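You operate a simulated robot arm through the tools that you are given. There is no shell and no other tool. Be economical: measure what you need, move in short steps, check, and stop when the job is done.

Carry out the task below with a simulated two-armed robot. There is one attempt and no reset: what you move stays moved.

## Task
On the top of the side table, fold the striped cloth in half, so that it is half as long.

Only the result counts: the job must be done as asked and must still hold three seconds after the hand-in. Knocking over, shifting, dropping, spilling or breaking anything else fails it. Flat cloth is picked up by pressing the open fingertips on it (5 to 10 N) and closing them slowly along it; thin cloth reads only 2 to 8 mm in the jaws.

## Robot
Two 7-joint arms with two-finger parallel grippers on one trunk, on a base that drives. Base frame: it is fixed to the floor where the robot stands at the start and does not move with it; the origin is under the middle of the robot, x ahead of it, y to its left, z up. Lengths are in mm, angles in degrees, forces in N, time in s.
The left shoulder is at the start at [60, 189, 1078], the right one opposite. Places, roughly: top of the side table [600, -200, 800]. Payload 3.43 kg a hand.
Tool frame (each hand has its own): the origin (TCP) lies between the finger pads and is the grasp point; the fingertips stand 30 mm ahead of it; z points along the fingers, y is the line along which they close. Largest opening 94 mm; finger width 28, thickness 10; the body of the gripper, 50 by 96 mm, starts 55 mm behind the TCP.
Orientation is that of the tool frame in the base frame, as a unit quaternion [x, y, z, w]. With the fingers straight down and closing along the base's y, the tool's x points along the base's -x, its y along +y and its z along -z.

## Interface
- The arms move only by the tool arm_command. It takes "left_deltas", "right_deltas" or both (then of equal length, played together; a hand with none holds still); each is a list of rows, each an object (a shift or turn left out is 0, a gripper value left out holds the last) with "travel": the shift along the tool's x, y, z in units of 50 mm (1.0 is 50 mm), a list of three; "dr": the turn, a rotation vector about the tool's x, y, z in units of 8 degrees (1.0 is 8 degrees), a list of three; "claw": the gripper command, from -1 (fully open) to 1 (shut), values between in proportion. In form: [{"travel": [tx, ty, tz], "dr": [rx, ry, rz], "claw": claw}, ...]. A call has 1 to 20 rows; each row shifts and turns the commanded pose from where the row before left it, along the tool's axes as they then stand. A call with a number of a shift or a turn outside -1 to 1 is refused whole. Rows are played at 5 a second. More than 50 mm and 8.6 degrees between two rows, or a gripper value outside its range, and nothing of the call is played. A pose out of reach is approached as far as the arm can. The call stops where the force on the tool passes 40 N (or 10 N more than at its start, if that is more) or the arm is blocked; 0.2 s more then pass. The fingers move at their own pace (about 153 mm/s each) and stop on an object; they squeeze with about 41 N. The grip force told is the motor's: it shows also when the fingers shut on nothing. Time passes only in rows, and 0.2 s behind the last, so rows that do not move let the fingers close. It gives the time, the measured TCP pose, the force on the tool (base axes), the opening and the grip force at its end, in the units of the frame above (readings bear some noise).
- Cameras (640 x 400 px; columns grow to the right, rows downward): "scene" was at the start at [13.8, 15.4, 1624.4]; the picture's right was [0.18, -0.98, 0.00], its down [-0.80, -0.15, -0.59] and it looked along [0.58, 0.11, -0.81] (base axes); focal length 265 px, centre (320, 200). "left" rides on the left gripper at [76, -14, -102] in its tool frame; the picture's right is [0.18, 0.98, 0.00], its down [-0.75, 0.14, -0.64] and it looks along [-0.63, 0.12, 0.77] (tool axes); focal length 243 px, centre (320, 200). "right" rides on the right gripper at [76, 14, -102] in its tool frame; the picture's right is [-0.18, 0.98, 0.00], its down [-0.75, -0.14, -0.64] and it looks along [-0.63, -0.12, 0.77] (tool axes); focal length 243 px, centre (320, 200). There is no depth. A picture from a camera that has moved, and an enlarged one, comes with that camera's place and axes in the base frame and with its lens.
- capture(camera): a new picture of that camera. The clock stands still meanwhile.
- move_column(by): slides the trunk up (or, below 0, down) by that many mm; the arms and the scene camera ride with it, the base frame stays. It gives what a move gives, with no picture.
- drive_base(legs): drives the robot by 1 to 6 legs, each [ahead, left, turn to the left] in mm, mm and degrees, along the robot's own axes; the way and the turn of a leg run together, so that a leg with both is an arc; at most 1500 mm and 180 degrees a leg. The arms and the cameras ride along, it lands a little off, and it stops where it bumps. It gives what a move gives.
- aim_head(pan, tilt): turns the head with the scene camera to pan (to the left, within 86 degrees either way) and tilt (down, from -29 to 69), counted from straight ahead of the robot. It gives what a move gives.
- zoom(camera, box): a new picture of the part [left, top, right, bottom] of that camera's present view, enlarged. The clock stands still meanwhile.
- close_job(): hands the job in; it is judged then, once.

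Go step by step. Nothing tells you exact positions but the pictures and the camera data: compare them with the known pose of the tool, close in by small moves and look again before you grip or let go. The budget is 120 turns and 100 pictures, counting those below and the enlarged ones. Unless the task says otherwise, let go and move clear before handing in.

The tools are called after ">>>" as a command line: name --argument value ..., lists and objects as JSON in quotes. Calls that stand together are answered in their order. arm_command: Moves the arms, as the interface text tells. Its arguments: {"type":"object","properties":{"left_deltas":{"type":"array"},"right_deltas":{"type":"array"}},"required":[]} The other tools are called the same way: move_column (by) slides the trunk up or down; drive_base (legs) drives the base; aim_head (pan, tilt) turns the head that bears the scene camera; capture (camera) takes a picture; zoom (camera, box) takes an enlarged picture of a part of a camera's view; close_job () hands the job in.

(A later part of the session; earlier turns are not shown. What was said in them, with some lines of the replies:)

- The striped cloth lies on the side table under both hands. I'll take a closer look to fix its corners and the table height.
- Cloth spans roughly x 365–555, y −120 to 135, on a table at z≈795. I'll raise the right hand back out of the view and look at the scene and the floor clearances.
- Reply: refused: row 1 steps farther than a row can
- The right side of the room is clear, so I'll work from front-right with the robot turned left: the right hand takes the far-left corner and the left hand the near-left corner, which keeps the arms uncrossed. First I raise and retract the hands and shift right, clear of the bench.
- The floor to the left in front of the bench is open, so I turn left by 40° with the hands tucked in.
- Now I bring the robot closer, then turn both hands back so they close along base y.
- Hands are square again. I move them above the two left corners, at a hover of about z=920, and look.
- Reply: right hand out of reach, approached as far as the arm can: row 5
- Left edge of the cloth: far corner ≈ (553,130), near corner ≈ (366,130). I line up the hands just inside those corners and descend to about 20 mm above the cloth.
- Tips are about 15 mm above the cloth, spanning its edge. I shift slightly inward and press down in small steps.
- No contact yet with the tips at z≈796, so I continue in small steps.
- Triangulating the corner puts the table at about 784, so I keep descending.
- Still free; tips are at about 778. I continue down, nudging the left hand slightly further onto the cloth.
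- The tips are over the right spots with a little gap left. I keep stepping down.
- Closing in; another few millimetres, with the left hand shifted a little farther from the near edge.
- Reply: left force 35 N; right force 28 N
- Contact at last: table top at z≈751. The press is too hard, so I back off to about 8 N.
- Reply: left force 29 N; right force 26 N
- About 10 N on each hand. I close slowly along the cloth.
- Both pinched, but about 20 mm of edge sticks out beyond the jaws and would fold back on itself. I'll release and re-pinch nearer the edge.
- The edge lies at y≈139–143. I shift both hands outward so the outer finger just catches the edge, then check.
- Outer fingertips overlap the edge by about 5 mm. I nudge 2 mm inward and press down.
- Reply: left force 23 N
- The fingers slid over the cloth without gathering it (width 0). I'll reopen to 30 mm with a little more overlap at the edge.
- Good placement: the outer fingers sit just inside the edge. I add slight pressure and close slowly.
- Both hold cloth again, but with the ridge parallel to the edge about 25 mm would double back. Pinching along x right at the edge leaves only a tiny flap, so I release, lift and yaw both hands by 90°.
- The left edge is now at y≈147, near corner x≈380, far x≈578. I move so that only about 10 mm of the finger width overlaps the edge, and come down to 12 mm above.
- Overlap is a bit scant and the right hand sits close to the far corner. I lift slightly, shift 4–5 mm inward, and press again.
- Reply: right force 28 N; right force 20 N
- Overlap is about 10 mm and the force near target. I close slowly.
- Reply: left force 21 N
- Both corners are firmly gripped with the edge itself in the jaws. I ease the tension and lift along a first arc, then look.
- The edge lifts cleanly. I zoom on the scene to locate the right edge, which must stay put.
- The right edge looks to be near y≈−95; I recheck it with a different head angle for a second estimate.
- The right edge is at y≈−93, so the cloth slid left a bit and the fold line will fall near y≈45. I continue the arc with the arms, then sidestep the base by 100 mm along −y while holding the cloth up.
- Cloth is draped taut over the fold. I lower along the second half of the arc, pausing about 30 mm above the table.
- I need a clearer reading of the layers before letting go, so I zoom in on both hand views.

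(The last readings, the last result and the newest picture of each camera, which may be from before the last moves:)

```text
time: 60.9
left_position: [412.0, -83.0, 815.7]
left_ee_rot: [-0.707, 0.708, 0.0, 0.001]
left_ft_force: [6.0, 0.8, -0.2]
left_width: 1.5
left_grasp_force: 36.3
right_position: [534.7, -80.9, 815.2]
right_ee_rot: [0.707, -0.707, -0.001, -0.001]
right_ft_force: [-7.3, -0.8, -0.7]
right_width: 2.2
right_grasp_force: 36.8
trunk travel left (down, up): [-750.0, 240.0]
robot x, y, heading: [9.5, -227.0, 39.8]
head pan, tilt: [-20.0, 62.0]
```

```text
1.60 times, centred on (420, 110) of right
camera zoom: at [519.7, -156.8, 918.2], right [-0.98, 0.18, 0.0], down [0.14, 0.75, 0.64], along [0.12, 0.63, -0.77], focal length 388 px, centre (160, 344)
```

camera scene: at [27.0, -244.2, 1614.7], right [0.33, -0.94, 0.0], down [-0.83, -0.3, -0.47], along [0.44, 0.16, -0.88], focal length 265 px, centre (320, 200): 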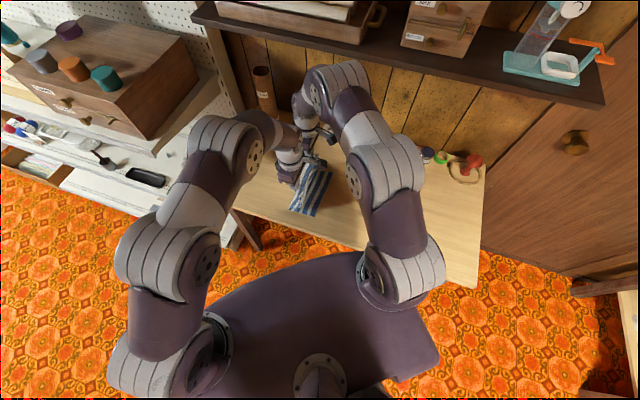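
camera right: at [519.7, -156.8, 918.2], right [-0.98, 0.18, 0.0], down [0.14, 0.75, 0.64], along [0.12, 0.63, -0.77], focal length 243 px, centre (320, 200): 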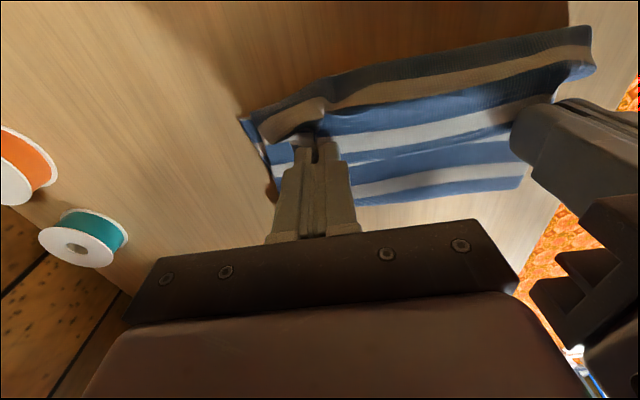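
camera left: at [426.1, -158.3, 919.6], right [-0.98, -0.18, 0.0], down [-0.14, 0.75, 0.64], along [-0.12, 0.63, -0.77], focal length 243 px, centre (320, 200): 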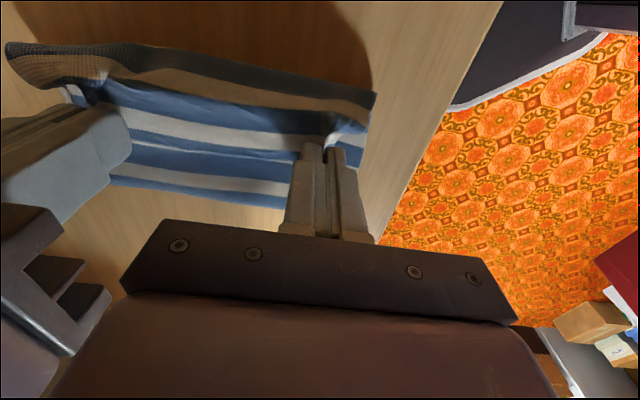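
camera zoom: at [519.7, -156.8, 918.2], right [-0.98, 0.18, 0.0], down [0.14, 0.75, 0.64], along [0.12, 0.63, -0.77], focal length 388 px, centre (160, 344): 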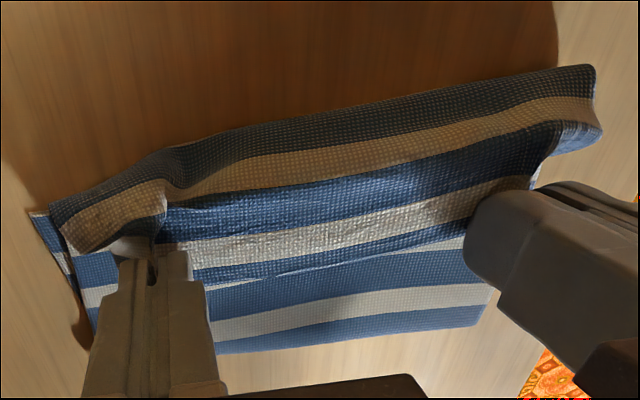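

The cloth hung too high, so slack rolled forward at the held edge. I'll retrace the path to unfold it, lay it flat again, and then bring the edge over low so the fold line is forced to the middle.

>>> arm_command --left_deltas '[{"travel": [-0.2, 0, -0.8]}, {"travel": [-0.4, 0, -0.6]}, {"travel": [-0.5, 0, -0.4]}, {}]' --right_deltas '[{"travel": [-0.2, 0, -0.8]}, {"travel": [-0.4, 0, -0.6]}, {"travel": [-0.5, 0, -0.4]}, {}]'

>>> drive_base --legs '[[63.6, 77.2, 0]]'

>>> arm_command --left_deltas '[{"travel": [-0.5, 0, 0.2]}, {"travel": [-0.4, 0, 0.5]}, {"travel": [-0.3, 0, 0.6]}, {"travel": [-0.2, 0, 0.5]}, {}]' --right_deltas '[{"travel": [-0.5, 0, 0.2]}, {"travel": [-0.4, 0, 0.5]}, {"travel": [-0.3, 0, 0.6]}, {"travel": [-0.2, 0, 0.5]}, {}]'

>>> zoom --camera "scene" --box '[220, 100, 420, 225]'

>>> capture --camera "right"

```text
time: 61.9
left_position: [412.6, -25.4, 906.6]
left_ee_rot: [-0.707, 0.707, 0.0, 0.0]
left_ft_force: [8.2, 0.1, -0.4]
left_width: 1.9
left_grasp_force: 37.3
right_position: [534.3, -25.7, 903.4]
right_ee_rot: [0.707, -0.707, 0.0, 0.0]
right_ft_force: [-7.5, -0.6, -0.5]
right_width: 2.3
right_grasp_force: 37.2
trunk travel left (down, up): [-750.0, 240.0]
robot x, y, heading: [8.0, -231.5, 39.4]
head pan, tilt: [-20.0, 62.0]
```

```text
time: 63.0
left_position: [413.2, 74.0, 904.9]
left_ee_rot: [0.707, -0.707, 0.0, 0.001]
left_ft_force: [8.3, 0.3, -0.6]
left_width: 1.8
left_grasp_force: 36.9
right_position: [535.3, 73.7, 903.2]
right_ee_rot: [0.707, -0.707, 0.001, 0.0]
right_ft_force: [-7.1, 0.3, -0.3]
right_width: 2.0
right_grasp_force: 36.6
trunk travel left (down, up): [-750.0, 240.0]
robot x, y, heading: [8.4, -129.0, 39.8]
head pan, tilt: [-20.0, 62.0]
```

```text
time: 64.2
left_position: [411.3, 142.6, 816.7]
left_ee_rot: [0.707, -0.707, 0.002, -0.001]
left_ft_force: [8.1, 0.6, 0.2]
left_width: 1.6
left_grasp_force: 37.0
right_position: [534.9, 143.1, 812.0]
right_ee_rot: [-0.707, 0.707, 0.0, -0.001]
right_ft_force: [-8.5, -1.1, 0.1]
right_width: 2.1
right_grasp_force: 36.8
trunk travel left (down, up): [-750.0, 240.0]
robot x, y, heading: [9.7, -131.8, 39.4]
head pan, tilt: [-20.0, 62.0]
```

```text
3.20 times, centred on (320, 162) of scene
camera zoom: at [27.0, -145.9, 1614.7], right [0.33, -0.94, 0.0], down [-0.83, -0.3, -0.47], along [0.44, 0.16, -0.88], focal length 847 px, centre (320, 320)
```

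zoom: 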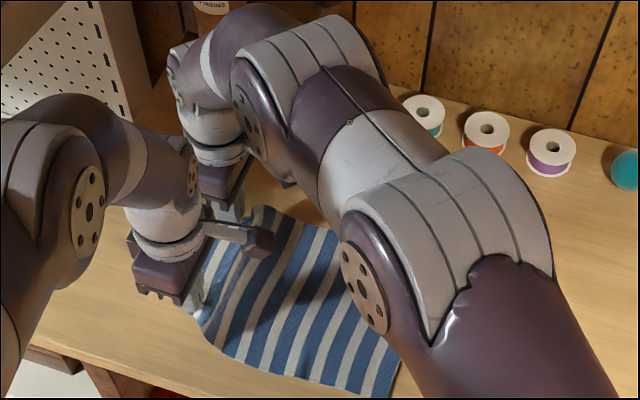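

```text
39 pictures are left
camera right: at [520.0, 68.2, 915.4], right [-0.98, 0.18, 0.0], down [0.14, 0.75, 0.64], along [0.12, 0.63, -0.77], focal length 243 px, centre (320, 200)
```

right: 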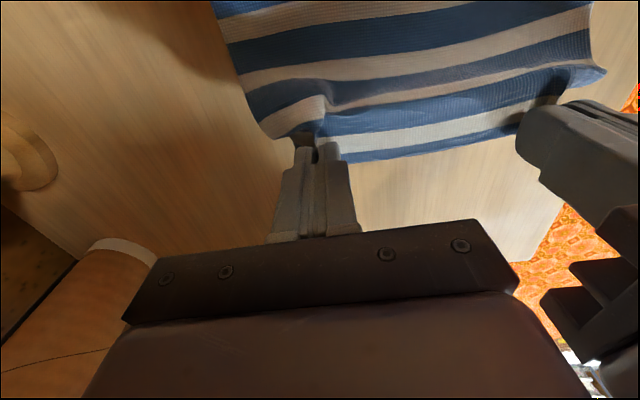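

The cloth is laid out flat again with the right edge at about y≈−97. Now a low pass at about 35 mm tip height: arms 60 mm, base 100 mm, then check.

>>> arm_command --left_deltas '[{"travel": [0.3, 0, 0]}, {"travel": [0.3, 0, 0]}, {"travel": [0.3, 0, 0]}, {"travel": [0.3, 0, 0]}, {}]' --right_deltas '[{"travel": [0.3, 0, -0.02]}, {"travel": [0.3, 0, -0.02]}, {"travel": [0.3, 0, -0.02]}, {"travel": [0.3, 0, -0.02]}, {}]'

>>> drive_base --legs '[[-63.6, -77.2, 0]]'

>>> capture --camera "left"

>>> capture --camera "right"

```text
time: 65.5
left_position: [412.4, 82.6, 815.7]
left_ee_rot: [0.707, -0.707, 0.0, 0.0]
left_ft_force: [7.4, 1.0, 0.2]
left_width: 1.7
left_grasp_force: 36.9
right_position: [535.6, 84.7, 817.3]
right_ee_rot: [0.708, -0.706, 0.0, 0.001]
right_ft_force: [-6.9, 0.3, 0.2]
right_width: 2.4
right_grasp_force: 36.9
trunk travel left (down, up): [-750.0, 240.0]
robot x, y, heading: [11.3, -128.7, 39.3]
head pan, tilt: [-20.0, 62.0]
```

```text
time: 66.6
left_position: [413.8, -15.4, 816.7]
left_ee_rot: [0.707, -0.707, 0.0, 0.001]
left_ft_force: [5.9, -0.2, 0.1]
left_width: 1.6
left_grasp_force: 36.6
right_position: [536.1, -16.1, 816.9]
right_ee_rot: [0.708, -0.706, 0.0, 0.0]
right_ft_force: [-6.8, -0.7, 0.0]
right_width: 2.3
right_grasp_force: 36.9
trunk travel left (down, up): [-750.0, 240.0]
robot x, y, heading: [13.9, -226.5, 39.7]
head pan, tilt: [-20.0, 62.0]
```

```text
38 pictures are left
camera left: at [427.4, -91.6, 920.7], right [-0.98, -0.19, 0.0], down [-0.14, 0.75, 0.64], along [-0.12, 0.63, -0.77], focal length 243 px, centre (320, 200)
```

left: 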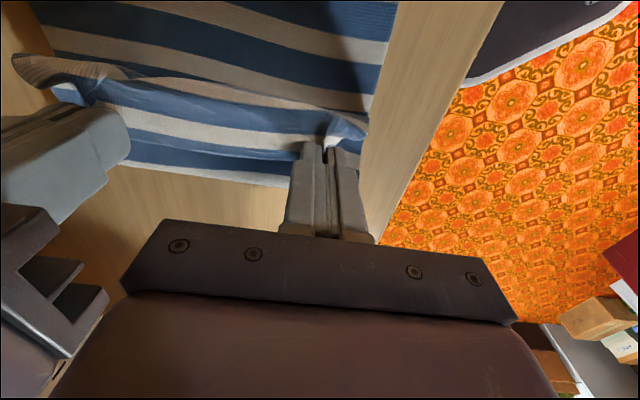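

```text
37 pictures are left
camera right: at [520.9, -90.8, 920.1], right [-0.98, 0.18, 0.0], down [0.14, 0.75, 0.64], along [0.12, 0.63, -0.77], focal length 243 px, centre (320, 200)
```

right: 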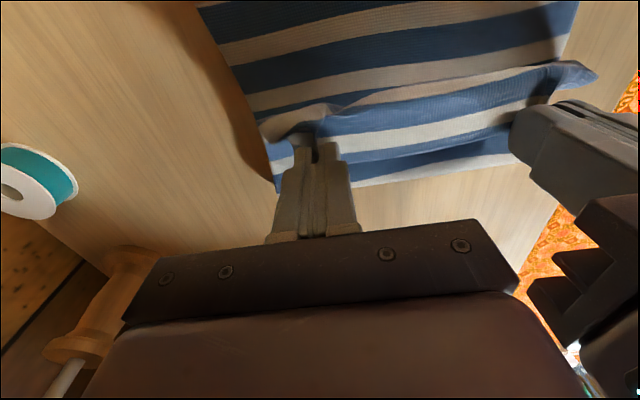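

The fold line sits at about y≈30, close to the middle; some slack bulges ahead of the jaws but will be used up as the hands advance. I continue at low height.

>>> arm_command --left_deltas '[{"travel": [0.25, 0, 0]}, {"travel": [0.25, 0, 0.05]}, {"travel": [0.25, 0, 0.05]}, {"travel": [0.25, 0, 0.05]}, {"travel": [0.2, 0, 0.05]}, {}]' --right_deltas '[{"travel": [0.25, 0, 0]}, {"travel": [0.25, 0, 0.05]}, {"travel": [0.25, 0, 0.05]}, {"travel": [0.25, 0, 0.05]}, {"travel": [0.2, 0, 0.05]}, {}]'

>>> capture --camera "left"

>>> capture --camera "right"

```text
time: 68.0
left_position: [412.5, -73.6, 807.3]
left_ee_rot: [0.707, -0.707, 0.001, 0.0]
left_ft_force: [3.6, 0.2, -0.4]
left_width: 1.9
left_grasp_force: 36.5
right_position: [535.0, -75.3, 808.6]
right_ee_rot: [0.708, -0.706, 0.0, 0.001]
right_ft_force: [-3.5, -0.3, 0.2]
right_width: 1.8
right_grasp_force: 36.3
trunk travel left (down, up): [-750.0, 240.0]
robot x, y, heading: [14.0, -229.3, 39.6]
head pan, tilt: [-20.0, 62.0]
```

```text
36 pictures are left
camera left: at [427.5, -149.7, 911.5], right [-0.98, -0.19, 0.0], down [-0.14, 0.75, 0.64], along [-0.12, 0.63, -0.77], focal length 243 px, centre (320, 200)
```

left: 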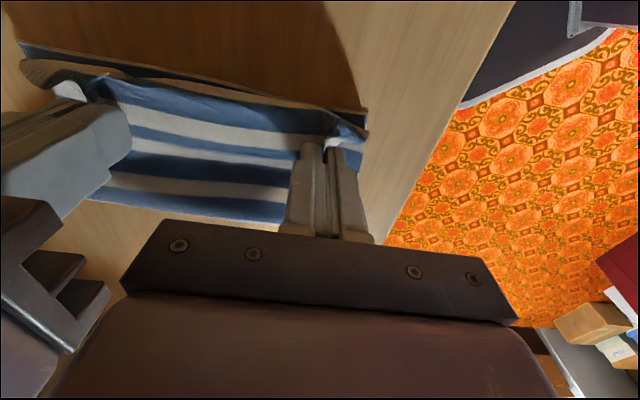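

```text
35 pictures are left
camera right: at [520.2, -150.5, 910.0], right [-0.98, 0.18, 0.0], down [0.14, 0.75, 0.64], along [0.12, 0.63, -0.77], focal length 243 px, centre (320, 200)
```

right: 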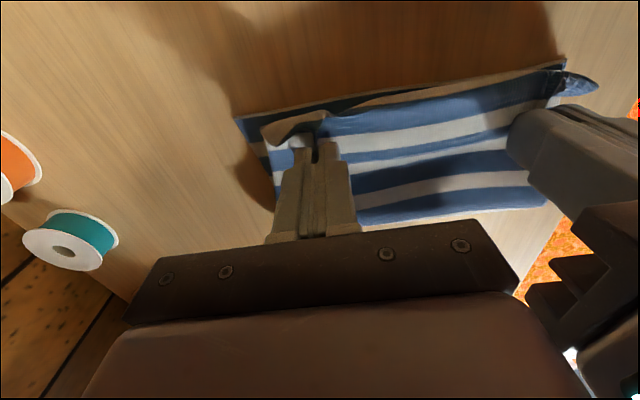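

The bottom right edge stays at y≈−99, but the fold has crept to y≈8 because the jaws push a bulge ahead. I'll back up, tilt both hands about 32° so the cloth leaves the jaws downward, and repeat the pass lower.

>>> arm_command --left_deltas '[{"travel": [-0.3, 0, -0.5]}, {"travel": [-0.5, 0, -0.3]}, {"travel": [-0.6, 0, 0]}, {"travel": [-0.6, 0, 0]}, {"travel": [-0.5, 0, 0.2]}, {"dr": [0, -1, 0]}, {"dr": [0, -1, 0]}, {"dr": [0, -1, 0]}, {"dr": [0, -1, 0]}, {}]' --right_deltas '[{"travel": [-0.3, 0, -0.5]}, {"travel": [-0.5, 0, -0.3]}, {"travel": [-0.6, 0, 0]}, {"travel": [-0.6, 0, 0]}, {"travel": [-0.5, 0, 0.2]}, {"dr": [0, -1, 0]}, {"dr": [0, -1, 0]}, {"dr": [0, -1, 0]}, {"dr": [0, -1, 0]}, {}]'

>>> capture --camera "left"

>>> capture --camera "scene"

```text
time: 70.2
left_position: [413.8, 51.0, 837.1]
left_ee_rot: [0.68, -0.68, -0.194, -0.195]
left_ft_force: [7.8, 0.3, 1.7]
left_width: 1.8
left_grasp_force: 36.7
right_position: [535.0, 51.0, 837.0]
right_ee_rot: [0.681, -0.678, -0.196, -0.193]
right_ft_force: [-6.5, 0.0, -0.1]
right_width: 2.2
right_grasp_force: 36.6
trunk travel left (down, up): [-750.0, 240.0]
robot x, y, heading: [10.6, -225.7, 39.9]
head pan, tilt: [-20.0, 62.0]
```

```text
34 pictures are left
camera left: at [427.2, -68.1, 884.9], right [-0.98, -0.16, -0.1], down [-0.14, 0.3, 0.94], along [-0.12, 0.94, -0.32], focal length 243 px, centre (320, 200)
```

left: 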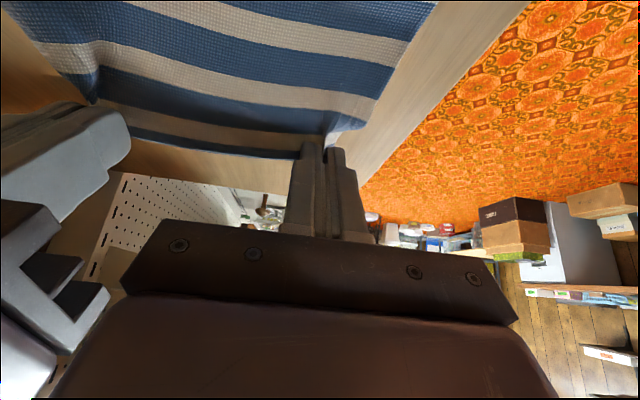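

```text
33 pictures are left
camera scene: at [28.5, -242.5, 1614.7], right [0.34, -0.94, 0.0], down [-0.83, -0.3, -0.47], along [0.44, 0.16, -0.88], focal length 265 px, centre (320, 200)
```

scene: 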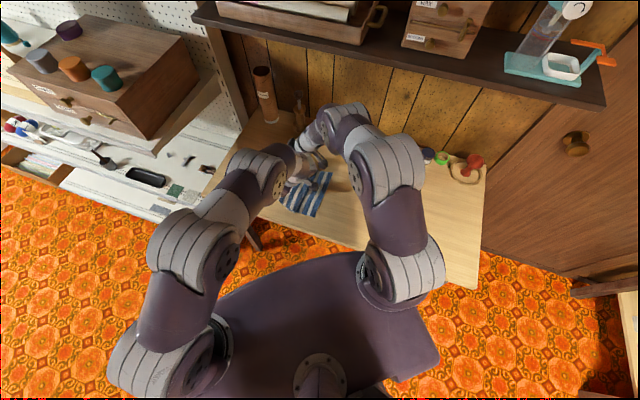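

Good, the cloth now exits downward. I tilt slightly more, lower to about 15 mm clearance, and start the pass toward −y.

>>> arm_command --left_deltas '[{"dr": [0, -1, 0]}, {"travel": [0.18, 0, 0.37]}, {"travel": [0.18, 0, 0.37]}, {}, {"travel": [0.306, 0, -0.257]}, {"travel": [0.306, 0, -0.257]}, {"travel": [0.306, 0, -0.257]}, {"travel": [0.306, 0, -0.257]}, {}]' --right_deltas '[{"dr": [0, -1, 0]}, {"travel": [0.18, 0, 0.37]}, {"travel": [0.18, 0, 0.37]}, {}, {"travel": [0.306, 0, -0.257]}, {"travel": [0.306, 0, -0.257]}, {"travel": [0.306, 0, -0.257]}, {"travel": [0.306, 0, -0.257]}, {}]'

>>> capture --camera "left"

>>> zoom --camera "scene" --box '[240, 130, 400, 230]'

```text
time: 72.2
left_position: [413.3, -19.7, 795.7]
left_ee_rot: [0.664, -0.664, -0.242, -0.242]
left_ft_force: [4.9, 0.4, -0.9]
left_width: 1.8
left_grasp_force: 36.7
right_position: [534.7, -19.1, 798.6]
right_ee_rot: [0.665, -0.664, -0.241, -0.241]
right_ft_force: [-4.4, -0.3, 0.0]
right_width: 2.1
right_grasp_force: 36.6
trunk travel left (down, up): [-750.0, 240.0]
robot x, y, heading: [10.9, -228.7, 39.6]
head pan, tilt: [-20.0, 62.0]
```

```text
32 pictures are left
camera left: at [427.8, -143.7, 827.1], right [-0.98, -0.14, -0.12], down [-0.14, 0.16, 0.98], along [-0.12, 0.98, -0.18], focal length 243 px, centre (320, 200)
```

left: 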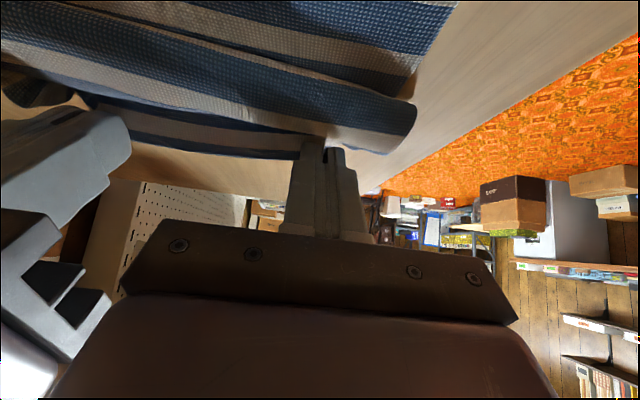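

```text
4.00 times, centred on (320, 180) of scene
camera zoom: at [28.5, -243.0, 1614.7], right [0.34, -0.94, 0.0], down [-0.83, -0.3, -0.47], along [0.44, 0.16, -0.88], focal length 1059 px, centre (320, 280)
```

zoom: 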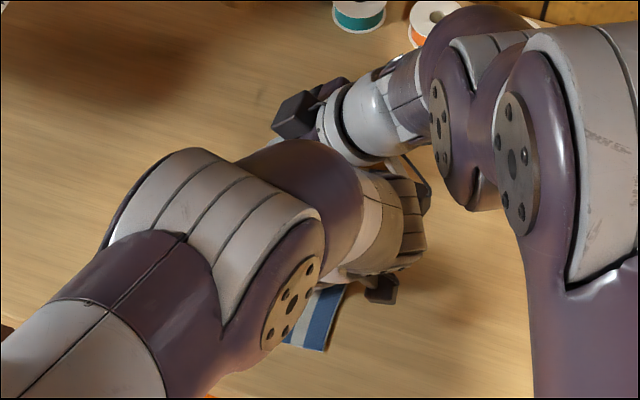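

A roll still builds up ahead at this low height. A near-taut arc of radius about 112 around the true fold line (y≈21) should avoid both problems: I back up, re-lay, and follow that arc.

>>> arm_command --left_deltas '[{"travel": [-0.744, 0, -0.264]}, {"travel": [-0.744, 0, -0.264]}, {"travel": [-0.549, 0, 0.591]}, {}, {}]' --right_deltas '[{"travel": [-0.744, 0, -0.264]}, {"travel": [-0.744, 0, -0.264]}, {"travel": [-0.549, 0, 0.591]}, {}, {}]'

>>> capture --camera "left"

>>> zoom --camera "scene" --box '[240, 130, 400, 230]'

```text
time: 73.4
left_position: [413.0, 62.0, 862.0]
left_ee_rot: [-0.664, 0.664, 0.241, 0.243]
left_ft_force: [7.4, 1.1, -0.2]
left_width: 1.8
left_grasp_force: 36.9
right_position: [534.8, 59.6, 860.2]
right_ee_rot: [0.666, -0.664, -0.242, -0.241]
right_ft_force: [-5.7, 0.7, -0.1]
right_width: 2.0
right_grasp_force: 37.1
trunk travel left (down, up): [-750.0, 240.0]
robot x, y, heading: [8.2, -233.0, 39.6]
head pan, tilt: [-20.0, 62.0]
```

```text
30 pictures are left
camera left: at [426.6, -62.5, 892.7], right [-0.98, -0.14, -0.12], down [-0.14, 0.16, 0.98], along [-0.12, 0.98, -0.18], focal length 243 px, centre (320, 200)
```

left: 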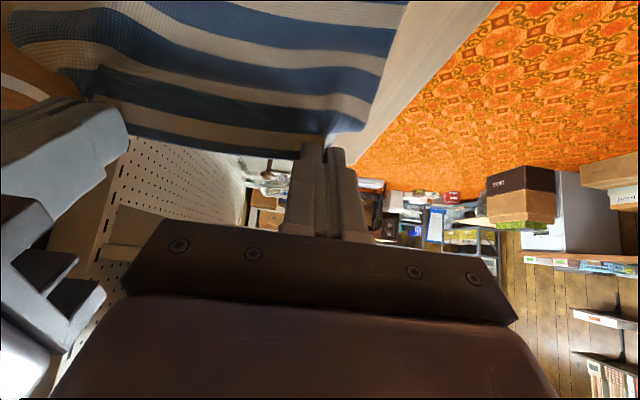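

```text
4.00 times, centred on (320, 180) of scene
camera zoom: at [28.7, -243.3, 1614.7], right [0.34, -0.94, 0.0], down [-0.83, -0.3, -0.47], along [0.44, 0.16, -0.88], focal length 1059 px, centre (320, 280)
```

zoom: 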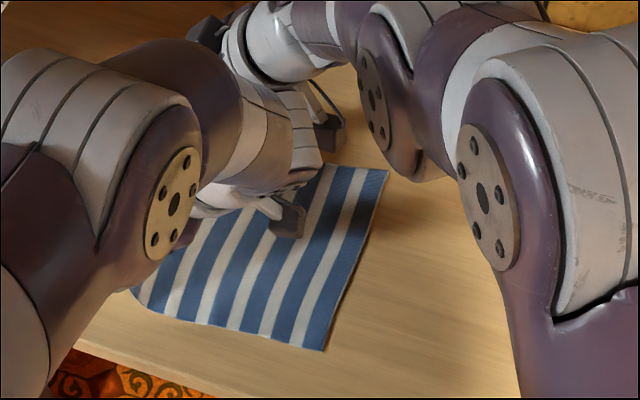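

The cloth is laid nicely straight again. Now the near-taut arc.

>>> arm_command --left_deltas '[{"travel": [0.164, 0, -0.738]}, {"travel": [0.393, 0, -0.434]}, {"travel": [0.526, 0, -0.337]}, {}, {"travel": [0.524, 0, -0.153]}, {"travel": [0.584, 0, -0.02]}, {}, {"travel": [0.572, 0, 0.121]}, {"travel": [0.395, 0, 0.191]}, {}]' --right_deltas '[{"travel": [0.164, 0, -0.738]}, {"travel": [0.393, 0, -0.434]}, {"travel": [0.526, 0, -0.337]}, {}, {"travel": [0.524, 0, -0.153]}, {"travel": [0.584, 0, -0.02]}, {}, {"travel": [0.572, 0, 0.121]}, {"travel": [0.395, 0, 0.191]}, {}]'

>>> capture --camera "left"

>>> capture --camera "right"

>>> zoom --camera "scene" --box '[240, 130, 400, 230]'

```text
time: 74.8
left_position: [399.6, -64.7, 858.9]
left_ee_rot: [0.665, -0.665, -0.234, -0.247]
left_ft_force: [12.2, -0.8, 0.2]
left_width: 1.9
left_grasp_force: 36.9
left hand out of reach, approached as far as the arm can: row 3, 5, 6
right_position: [527.5, -73.8, 855.7]
right_ee_rot: [0.666, -0.663, -0.249, -0.233]
right_ft_force: [-12.2, 0.6, 0.6]
right_width: 2.1
right_grasp_force: 36.7
trunk travel left (down, up): [-750.0, 240.0]
robot x, y, heading: [11.2, -229.3, 39.7]
head pan, tilt: [-20.0, 62.0]
stopped in row 6 (left hand): the force on the tool passed its limit (the readings are from after the stop); the commanded pose is now the measured one
```

```text
28 pictures are left
camera left: at [412.1, -188.7, 889.7], right [-0.98, -0.14, -0.13], down [-0.16, 0.17, 0.97], along [-0.11, 0.98, -0.19], focal length 243 px, centre (320, 200)
```

left: 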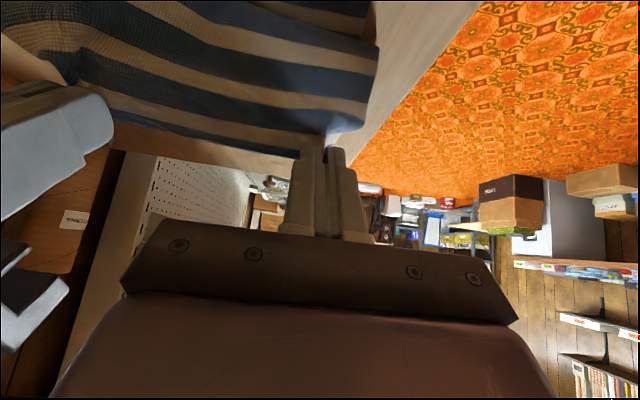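

```text
27 pictures are left
camera right: at [515.1, -197.0, 885.1], right [-0.98, 0.13, 0.14], down [0.16, 0.17, 0.97], along [0.1, 0.98, -0.19], focal length 243 px, centre (320, 200)
```

right: 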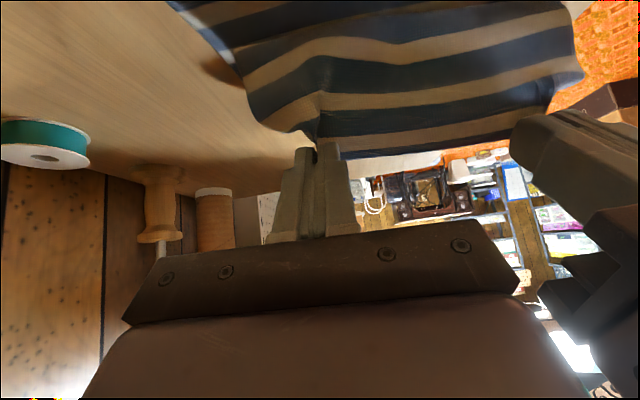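

```text
4.00 times, centred on (320, 180) of scene
camera zoom: at [28.7, -244.8, 1614.7], right [0.34, -0.94, 0.0], down [-0.83, -0.3, -0.47], along [0.44, 0.16, -0.88], focal length 1059 px, centre (320, 280)
```

zoom: 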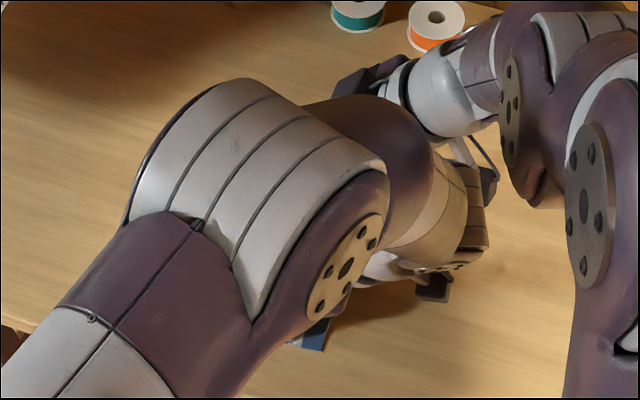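

The left arm ran out of reach with the tilt, but the sheet is straight and both grips hold. I realign the hands, then alternate lowering with short base sidesteps.

>>> arm_command --left_deltas '[{"travel": [0, -0.14, 0]}, {"travel": [0.16, 0, 0.2]}, {"travel": [0.16, 0, 0.2]}, {}]' --right_deltas '[{"travel": [-0.138, 0, 0.116]}, {"travel": [0.16, 0, 0.17]}, {"travel": [0.16, 0, 0.17]}, {}]'

>>> drive_base --legs '[[-19, -23, 0]]'

```text
time: 75.8
left_position: [400.8, -60.9, 831.0]
left_ee_rot: [0.665, -0.664, -0.236, -0.246]
left_ft_force: [13.1, -0.1, -0.7]
left_width: 1.9
left_grasp_force: 36.8
left hand out of reach, approached as far as the arm can: row 1
right_position: [529.8, -65.8, 831.5]
right_ee_rot: [0.666, -0.663, -0.247, -0.235]
right_ft_force: [-13.1, 0.5, 0.3]
right_width: 1.9
right_grasp_force: 36.5
trunk travel left (down, up): [-750.0, 240.0]
robot x, y, heading: [11.3, -230.8, 39.5]
head pan, tilt: [-20.0, 62.0]
```

```text
time: 76.6
left_position: [400.2, -90.5, 829.7]
left_ee_rot: [0.665, -0.665, -0.235, -0.245]
left_ft_force: [14.4, 0.5, 1.3]
left_width: 1.7
left_grasp_force: 36.8
right_position: [530.4, -94.6, 831.8]
right_ee_rot: [0.667, -0.663, -0.247, -0.234]
right_ft_force: [-14.5, 0.3, 0.0]
right_width: 2.0
right_grasp_force: 36.9
trunk travel left (down, up): [-750.0, 240.0]
robot x, y, heading: [15.4, -260.0, 39.9]
head pan, tilt: [-20.0, 62.0]
```

>>> arm_command --left_deltas '[{"travel": [0.19, -0.06, 0.23]}, {"travel": [0.19, -0.06, 0.23]}, {}]' --right_deltas '[{"travel": [0.19, 0.05, 0.23]}, {"travel": [0.19, 0.05, 0.23]}, {}]'

>>> drive_base --legs '[[-12, -15, 0]]'

>>> capture --camera "left"

>>> capture --camera "right"

>>> capture --camera "scene"

```text
time: 77.4
left_position: [405.6, -91.4, 801.4]
left_ee_rot: [-0.665, 0.666, 0.234, 0.246]
left_ft_force: [-0.3, -0.1, -0.1]
left_width: 1.8
left_grasp_force: 36.3
right_position: [523.5, -95.2, 803.4]
right_ee_rot: [0.667, -0.663, -0.247, -0.235]
right_ft_force: [0.0, -0.4, -0.1]
right_width: 2.0
right_grasp_force: 36.3
trunk travel left (down, up): [-750.0, 240.0]
robot x, y, heading: [10.5, -257.8, 39.7]
head pan, tilt: [-20.0, 62.0]
```

```text
time: 78.2
left_position: [407.0, -109.1, 800.6]
left_ee_rot: [0.666, -0.665, -0.234, -0.245]
left_ft_force: [-0.5, 0.9, -0.2]
left_width: 1.8
left_grasp_force: 36.9
right_position: [524.5, -112.1, 803.4]
right_ee_rot: [0.667, -0.663, -0.247, -0.235]
right_ft_force: [0.7, 0.3, 0.6]
right_width: 1.9
right_grasp_force: 36.9
trunk travel left (down, up): [-750.0, 240.0]
robot x, y, heading: [13.1, -278.2, 39.7]
head pan, tilt: [-20.0, 62.0]
```

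```text
25 pictures are left
camera left: at [419.9, -233.1, 832.0], right [-0.98, -0.14, -0.13], down [-0.15, 0.17, 0.97], along [-0.11, 0.98, -0.19], focal length 243 px, centre (320, 200)
```

left: 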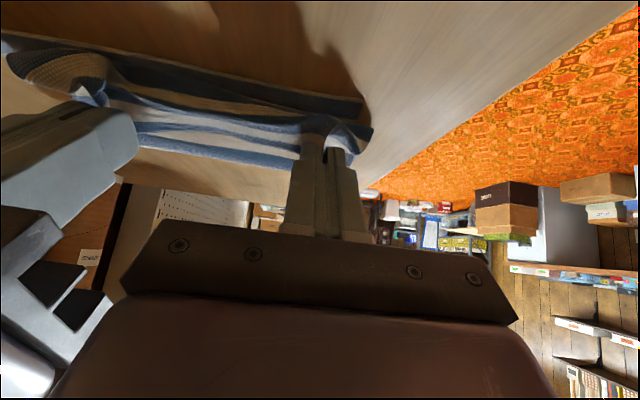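

```text
24 pictures are left
camera right: at [510.4, -236.6, 832.4], right [-0.98, 0.13, 0.13], down [0.15, 0.17, 0.97], along [0.1, 0.98, -0.19], focal length 243 px, centre (320, 200)
```

right: 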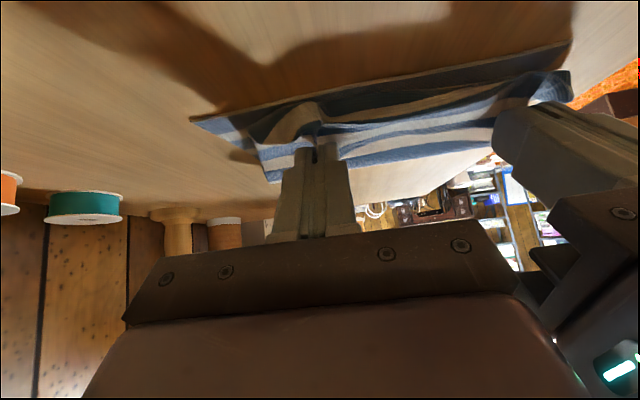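

```text
23 pictures are left
camera scene: at [29.2, -290.7, 1614.7], right [0.34, -0.94, 0.0], down [-0.83, -0.3, -0.47], along [0.44, 0.16, -0.88], focal length 265 px, centre (320, 200)
```

scene: 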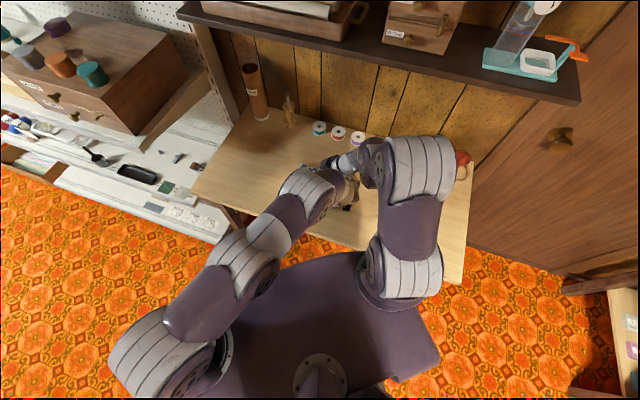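

The fold line now holds near y≈25 and the held edge sits just short of the lower edge (y≈−108). I move the last 10 mm, lower to the cloth, and look before releasing.

>>> arm_command --left_deltas '[{"travel": [0.2, 0.05, -0.02]}, {"travel": [0.2, 0, 0.1]}, {"travel": [0.08, 0, 0.07]}, {}]' --right_deltas '[{"travel": [0.18, -0.05, -0.01]}, {"travel": [0.18, 0, 0.12]}, {"travel": [0.08, 0, 0.09]}, {}]'

>>> zoom --camera "left" --box '[0, 20, 400, 220]'

>>> zoom --camera "right" --box '[180, 20, 580, 220]'

```text
time: 79.2
left_position: [399.2, -122.3, 783.9]
left_ee_rot: [0.667, -0.663, -0.233, -0.248]
left_ft_force: [14.1, 4.1, 29.0]
left_width: 1.9
left_grasp_force: 36.6
left hand out of reach, approached as far as the arm can: row 2
right_position: [524.5, -123.2, 783.0]
right_ee_rot: [0.667, -0.662, -0.246, -0.238]
right_ft_force: [-4.7, 4.1, 25.5]
right_width: 2.1
right_grasp_force: 36.4
trunk travel left (down, up): [-750.0, 240.0]
robot x, y, heading: [12.0, -275.3, 39.8]
head pan, tilt: [-20.0, 62.0]
```

```text
1.60 times, centred on (200, 120) of left
camera zoom: at [411.4, -246.5, 816.0], right [-0.98, -0.14, -0.14], down [-0.16, 0.17, 0.97], along [-0.11, 0.98, -0.19], focal length 388 px, centre (512, 328)
```

zoom: 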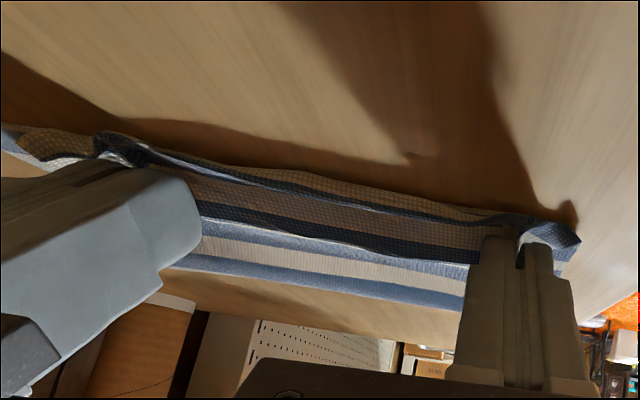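

```text
1.60 times, centred on (380, 120) of right
camera zoom: at [511.5, -247.4, 813.5], right [-0.98, 0.13, 0.13], down [0.15, 0.17, 0.98], along [0.11, 0.98, -0.18], focal length 388 px, centre (224, 328)
```

zoom: 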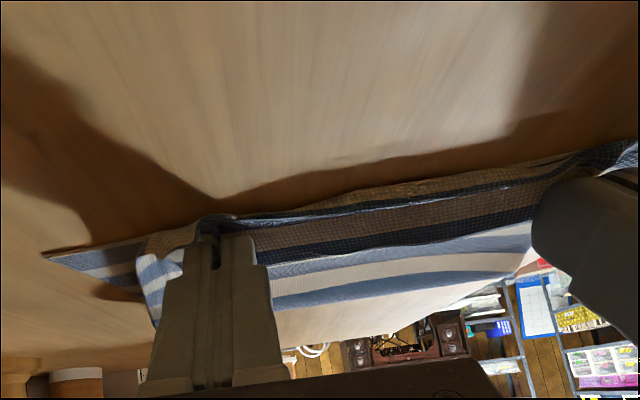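

The hands press lightly at the end position. I unload, open slowly, and retreat along the fingers, then look from above.

>>> arm_command --left_deltas '[{"travel": [0, 0, -0.05]}, {"claw": 0.8}, {"claw": 0.6}, {"claw": 0.4}, {}, {"travel": [-0.1, 0, -0.4]}, {"travel": [0, 0, -0.8]}, {"travel": [0, 0, -0.9]}, {}]' --right_deltas '[{"travel": [0, 0, -0.05]}, {"claw": 0.8}, {"claw": 0.6}, {"claw": 0.4}, {}, {"travel": [-0.1, 0, -0.4]}, {"travel": [0, 0, -0.8]}, {"travel": [0, 0, -0.9]}, {}]'

>>> capture --camera "left"

>>> capture --camera "right"

```text
time: 80.0
left_position: [397.9, -124.1, 784.1]
left_ee_rot: [0.666, -0.663, -0.233, -0.248]
left_ft_force: [0.4, 1.0, 16.0]
left_width: 26.6
left_grasp_force: 0.0
right_position: [525.4, -125.3, 783.7]
right_ee_rot: [0.667, -0.662, -0.247, -0.237]
right_ft_force: [-3.5, 0.2, 14.1]
right_width: 25.9
right_grasp_force: 0.0
trunk travel left (down, up): [-750.0, 240.0]
robot x, y, heading: [17.0, -277.6, 39.4]
head pan, tilt: [-20.0, 62.0]
stopped in row 4 (left hand): the force on the tool passed its limit (the readings are from after the stop); the commanded pose is now the measured one
```

```text
20 pictures are left
camera left: at [411.4, -247.9, 815.9], right [-0.98, -0.14, -0.14], down [-0.16, 0.17, 0.97], along [-0.11, 0.98, -0.19], focal length 243 px, centre (320, 200)
```

left: 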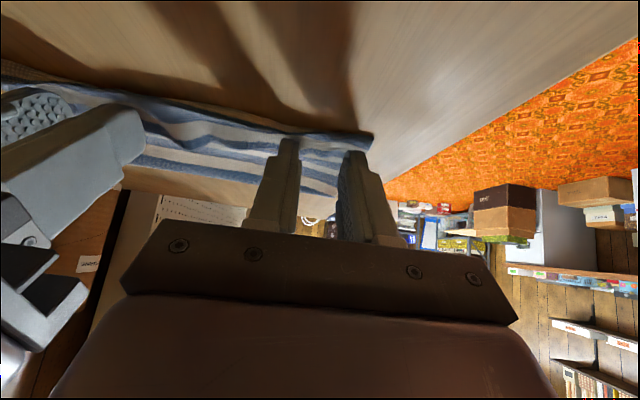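

```text
19 pictures are left
camera right: at [511.7, -250.0, 813.5], right [-0.98, 0.13, 0.13], down [0.15, 0.17, 0.97], along [0.11, 0.98, -0.18], focal length 243 px, centre (320, 200)
```

right: 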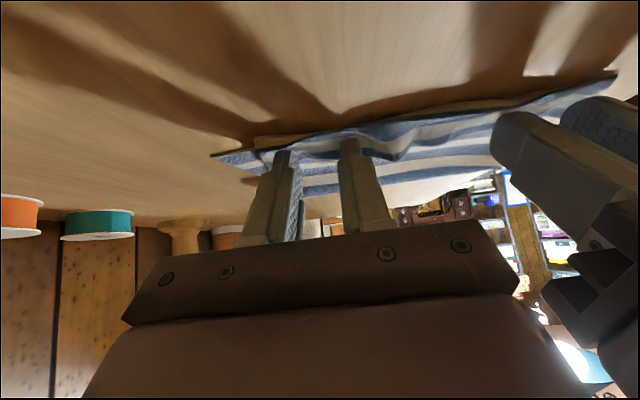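

Released. I retreat along the fingers and up, then view from above.

>>> arm_command --left_deltas '[{"travel": [0, 0, -0.3]}, {"travel": [0, 0, -0.8]}, {"travel": [0, 0, -0.9]}, {"dr": [0, 1, 0], "travel": [0, 0, -0.5]}, {"dr": [0, 1, 0], "travel": [0, 0, -0.5]}, {"dr": [0, 1, 0]}, {"dr": [0, 1, 0]}, {"dr": [0, 1, 0]}, {}]' --right_deltas '[{"travel": [0, 0, -0.3]}, {"travel": [0, 0, -0.8]}, {"travel": [0, 0, -0.9]}, {"dr": [0, 1, 0], "travel": [0, 0, -0.5]}, {"dr": [0, 1, 0], "travel": [0, 0, -0.5]}, {"dr": [0, 1, 0]}, {"dr": [0, 1, 0]}, {"dr": [0, 1, 0]}, {}]'

>>> drive_base --legs '[[-51, -61, 0]]'

>>> aim_head --pan 0 --tilt 58

>>> capture --camera "left"

>>> zoom --camera "scene" --box '[200, 80, 440, 230]'

```text
time: 82.0
left_position: [365.4, -188.4, 886.8]
left_ee_rot: [-0.705, 0.709, -0.007, 0.004]
left_ft_force: [0.2, 0.7, -0.3]
left_width: 28.1
left_grasp_force: 0.0
left hand out of reach, approached as far as the arm can: row 1, 2, 3
right_position: [528.6, -219.3, 900.7]
right_ee_rot: [0.711, -0.703, -0.004, 0.007]
right_ft_force: [0.0, -0.1, 0.3]
right_width: 27.9
right_grasp_force: 0.0
trunk travel left (down, up): [-750.0, 240.0]
robot x, y, heading: [12.3, -279.0, 39.8]
head pan, tilt: [-20.0, 62.0]
```

```text
time: 83.1
left_position: [367.9, -270.0, 887.9]
left_ee_rot: [-0.706, 0.708, -0.007, 0.003]
left_ft_force: [0.9, -0.1, 0.3]
left_width: 28.2
left_grasp_force: 0.0
right_position: [529.6, -301.4, 898.6]
right_ee_rot: [0.711, -0.704, -0.004, 0.006]
right_ft_force: [-0.6, -0.2, 0.2]
right_width: 28.1
right_grasp_force: 0.0
trunk travel left (down, up): [-750.0, 240.0]
robot x, y, heading: [15.3, -360.4, 39.5]
head pan, tilt: [-20.0, 62.0]
```

```text
time: 83.9
left_position: [367.5, -269.0, 887.5]
left_ee_rot: [-0.706, 0.709, -0.007, 0.003]
left_ft_force: [0.6, 0.1, -1.3]
left_width: 28.3
left_grasp_force: 0.0
right_position: [529.7, -300.0, 899.4]
right_ee_rot: [0.711, -0.704, -0.004, 0.008]
right_ft_force: [-0.8, 0.7, 0.5]
right_width: 28.5
right_grasp_force: 0.0
trunk travel left (down, up): [-750.0, 240.0]
robot x, y, heading: [13.0, -359.2, 39.9]
head pan, tilt: [0.0, 58.0]
```

```text
18 pictures are left
camera left: at [380.4, -344.7, 991.6], right [-0.98, -0.18, -0.01], down [-0.15, 0.76, 0.64], along [-0.1, 0.63, -0.77], focal length 243 px, centre (320, 200)
```

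left: 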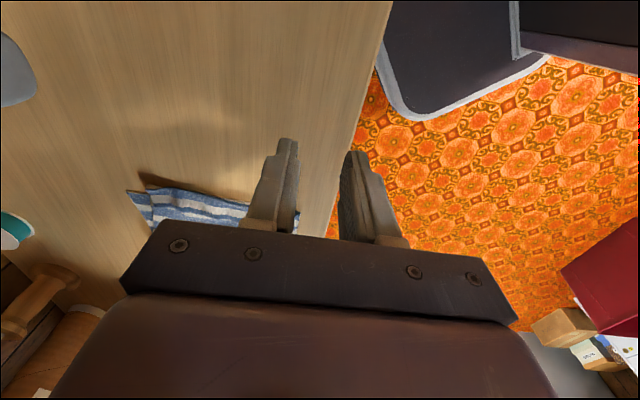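

```text
2.67 times, centred on (320, 155) of scene
camera zoom: at [23.3, -350.6, 1619.3], right [0.64, -0.77, 0.0], down [-0.65, -0.54, -0.53], along [0.41, 0.34, -0.85], focal length 706 px, centre (320, 320)
```

zoom: 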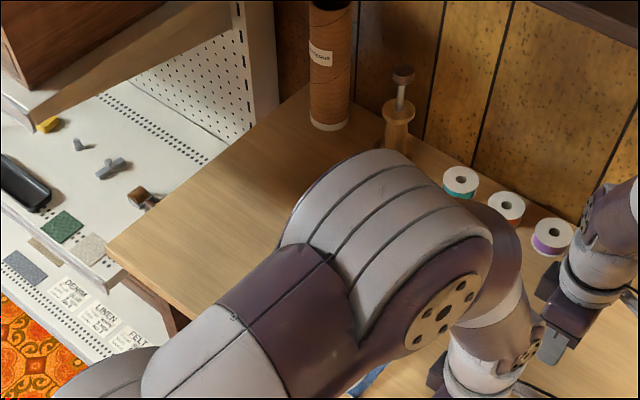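

The arm blocks the scene view, so I lift the right hand and use its camera from above the cloth.

>>> arm_command --right_deltas '[{"travel": [0, 0, -1]}, {"travel": [0, 0, -1]}, {"travel": [0, 0, -1]}, {"travel": [-0.85, 0, 0]}, {"travel": [-0.85, 0, 0]}, {"travel": [-0.85, 0, 0]}, {}]'

>>> capture --camera "right"

```text
time: 85.5
left_position: [367.9, -269.9, 886.6]
left_ee_rot: [-0.706, 0.708, -0.007, 0.004]
left_ft_force: [0.2, -0.2, 0.0]
left_width: 28.5
left_grasp_force: 0.1
right_position: [529.4, -172.4, 1047.8]
right_ee_rot: [0.711, -0.703, -0.004, 0.007]
right_ft_force: [0.1, 0.1, 0.0]
right_width: 28.5
right_grasp_force: 0.1
trunk travel left (down, up): [-750.0, 240.0]
robot x, y, heading: [13.8, -357.4, 39.8]
head pan, tilt: [0.0, 58.0]
```

```text
16 pictures are left
camera right: at [517.6, -248.4, 1150.5], right [-0.98, 0.17, 0.01], down [0.14, 0.76, 0.64], along [0.1, 0.63, -0.77], focal length 243 px, centre (320, 200)
```

right: 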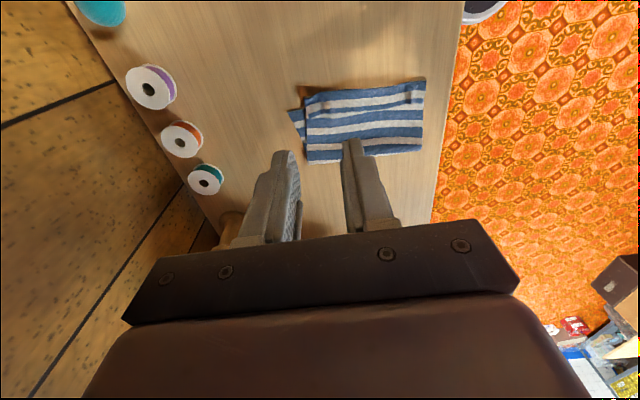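

Nicely folded, it seems. I zoom in on it.

>>> zoom --camera "right" --box '[270, 60, 450, 180]'

```text
3.33 times, centred on (360, 120) of right
camera zoom: at [517.6, -248.4, 1150.5], right [-0.98, 0.17, 0.01], down [0.14, 0.76, 0.64], along [0.1, 0.63, -0.77], focal length 809 px, centre (187, 467)
```

zoom: 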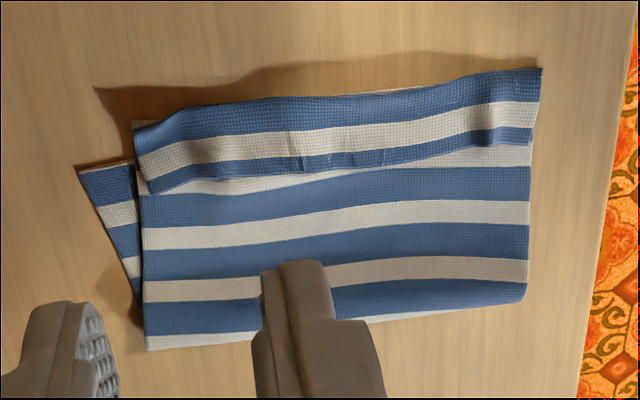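

The cloth lies folded in half with its held edge back near the opposite edge, at roughly half its length and full width. Both hands are open and clear, and nothing else has moved, so I hand in.

>>> close_job

```text
The job is handed in.
```

I folded the striped cloth over on the side table to about half its length and handed the job in, but the fold is not exact.

- **Fold position:** the crease sits off the cloth's middle, so the upper layer is longer than the lower one.
- **Held edge:** about 35 mm of the upper edge is doubled back on itself. That brings it to within about 10–20 mm of the opposite edge.
- **Far corner:** the lower layer sticks out by about 25 mm there.
- **Position on the table:** the cloth shifted about 20–30 mm from where it lay while I was gripping it.

These figures are estimates from the camera pictures. Both hands are open and clear of the cloth, and I saw nothing else on the table move.
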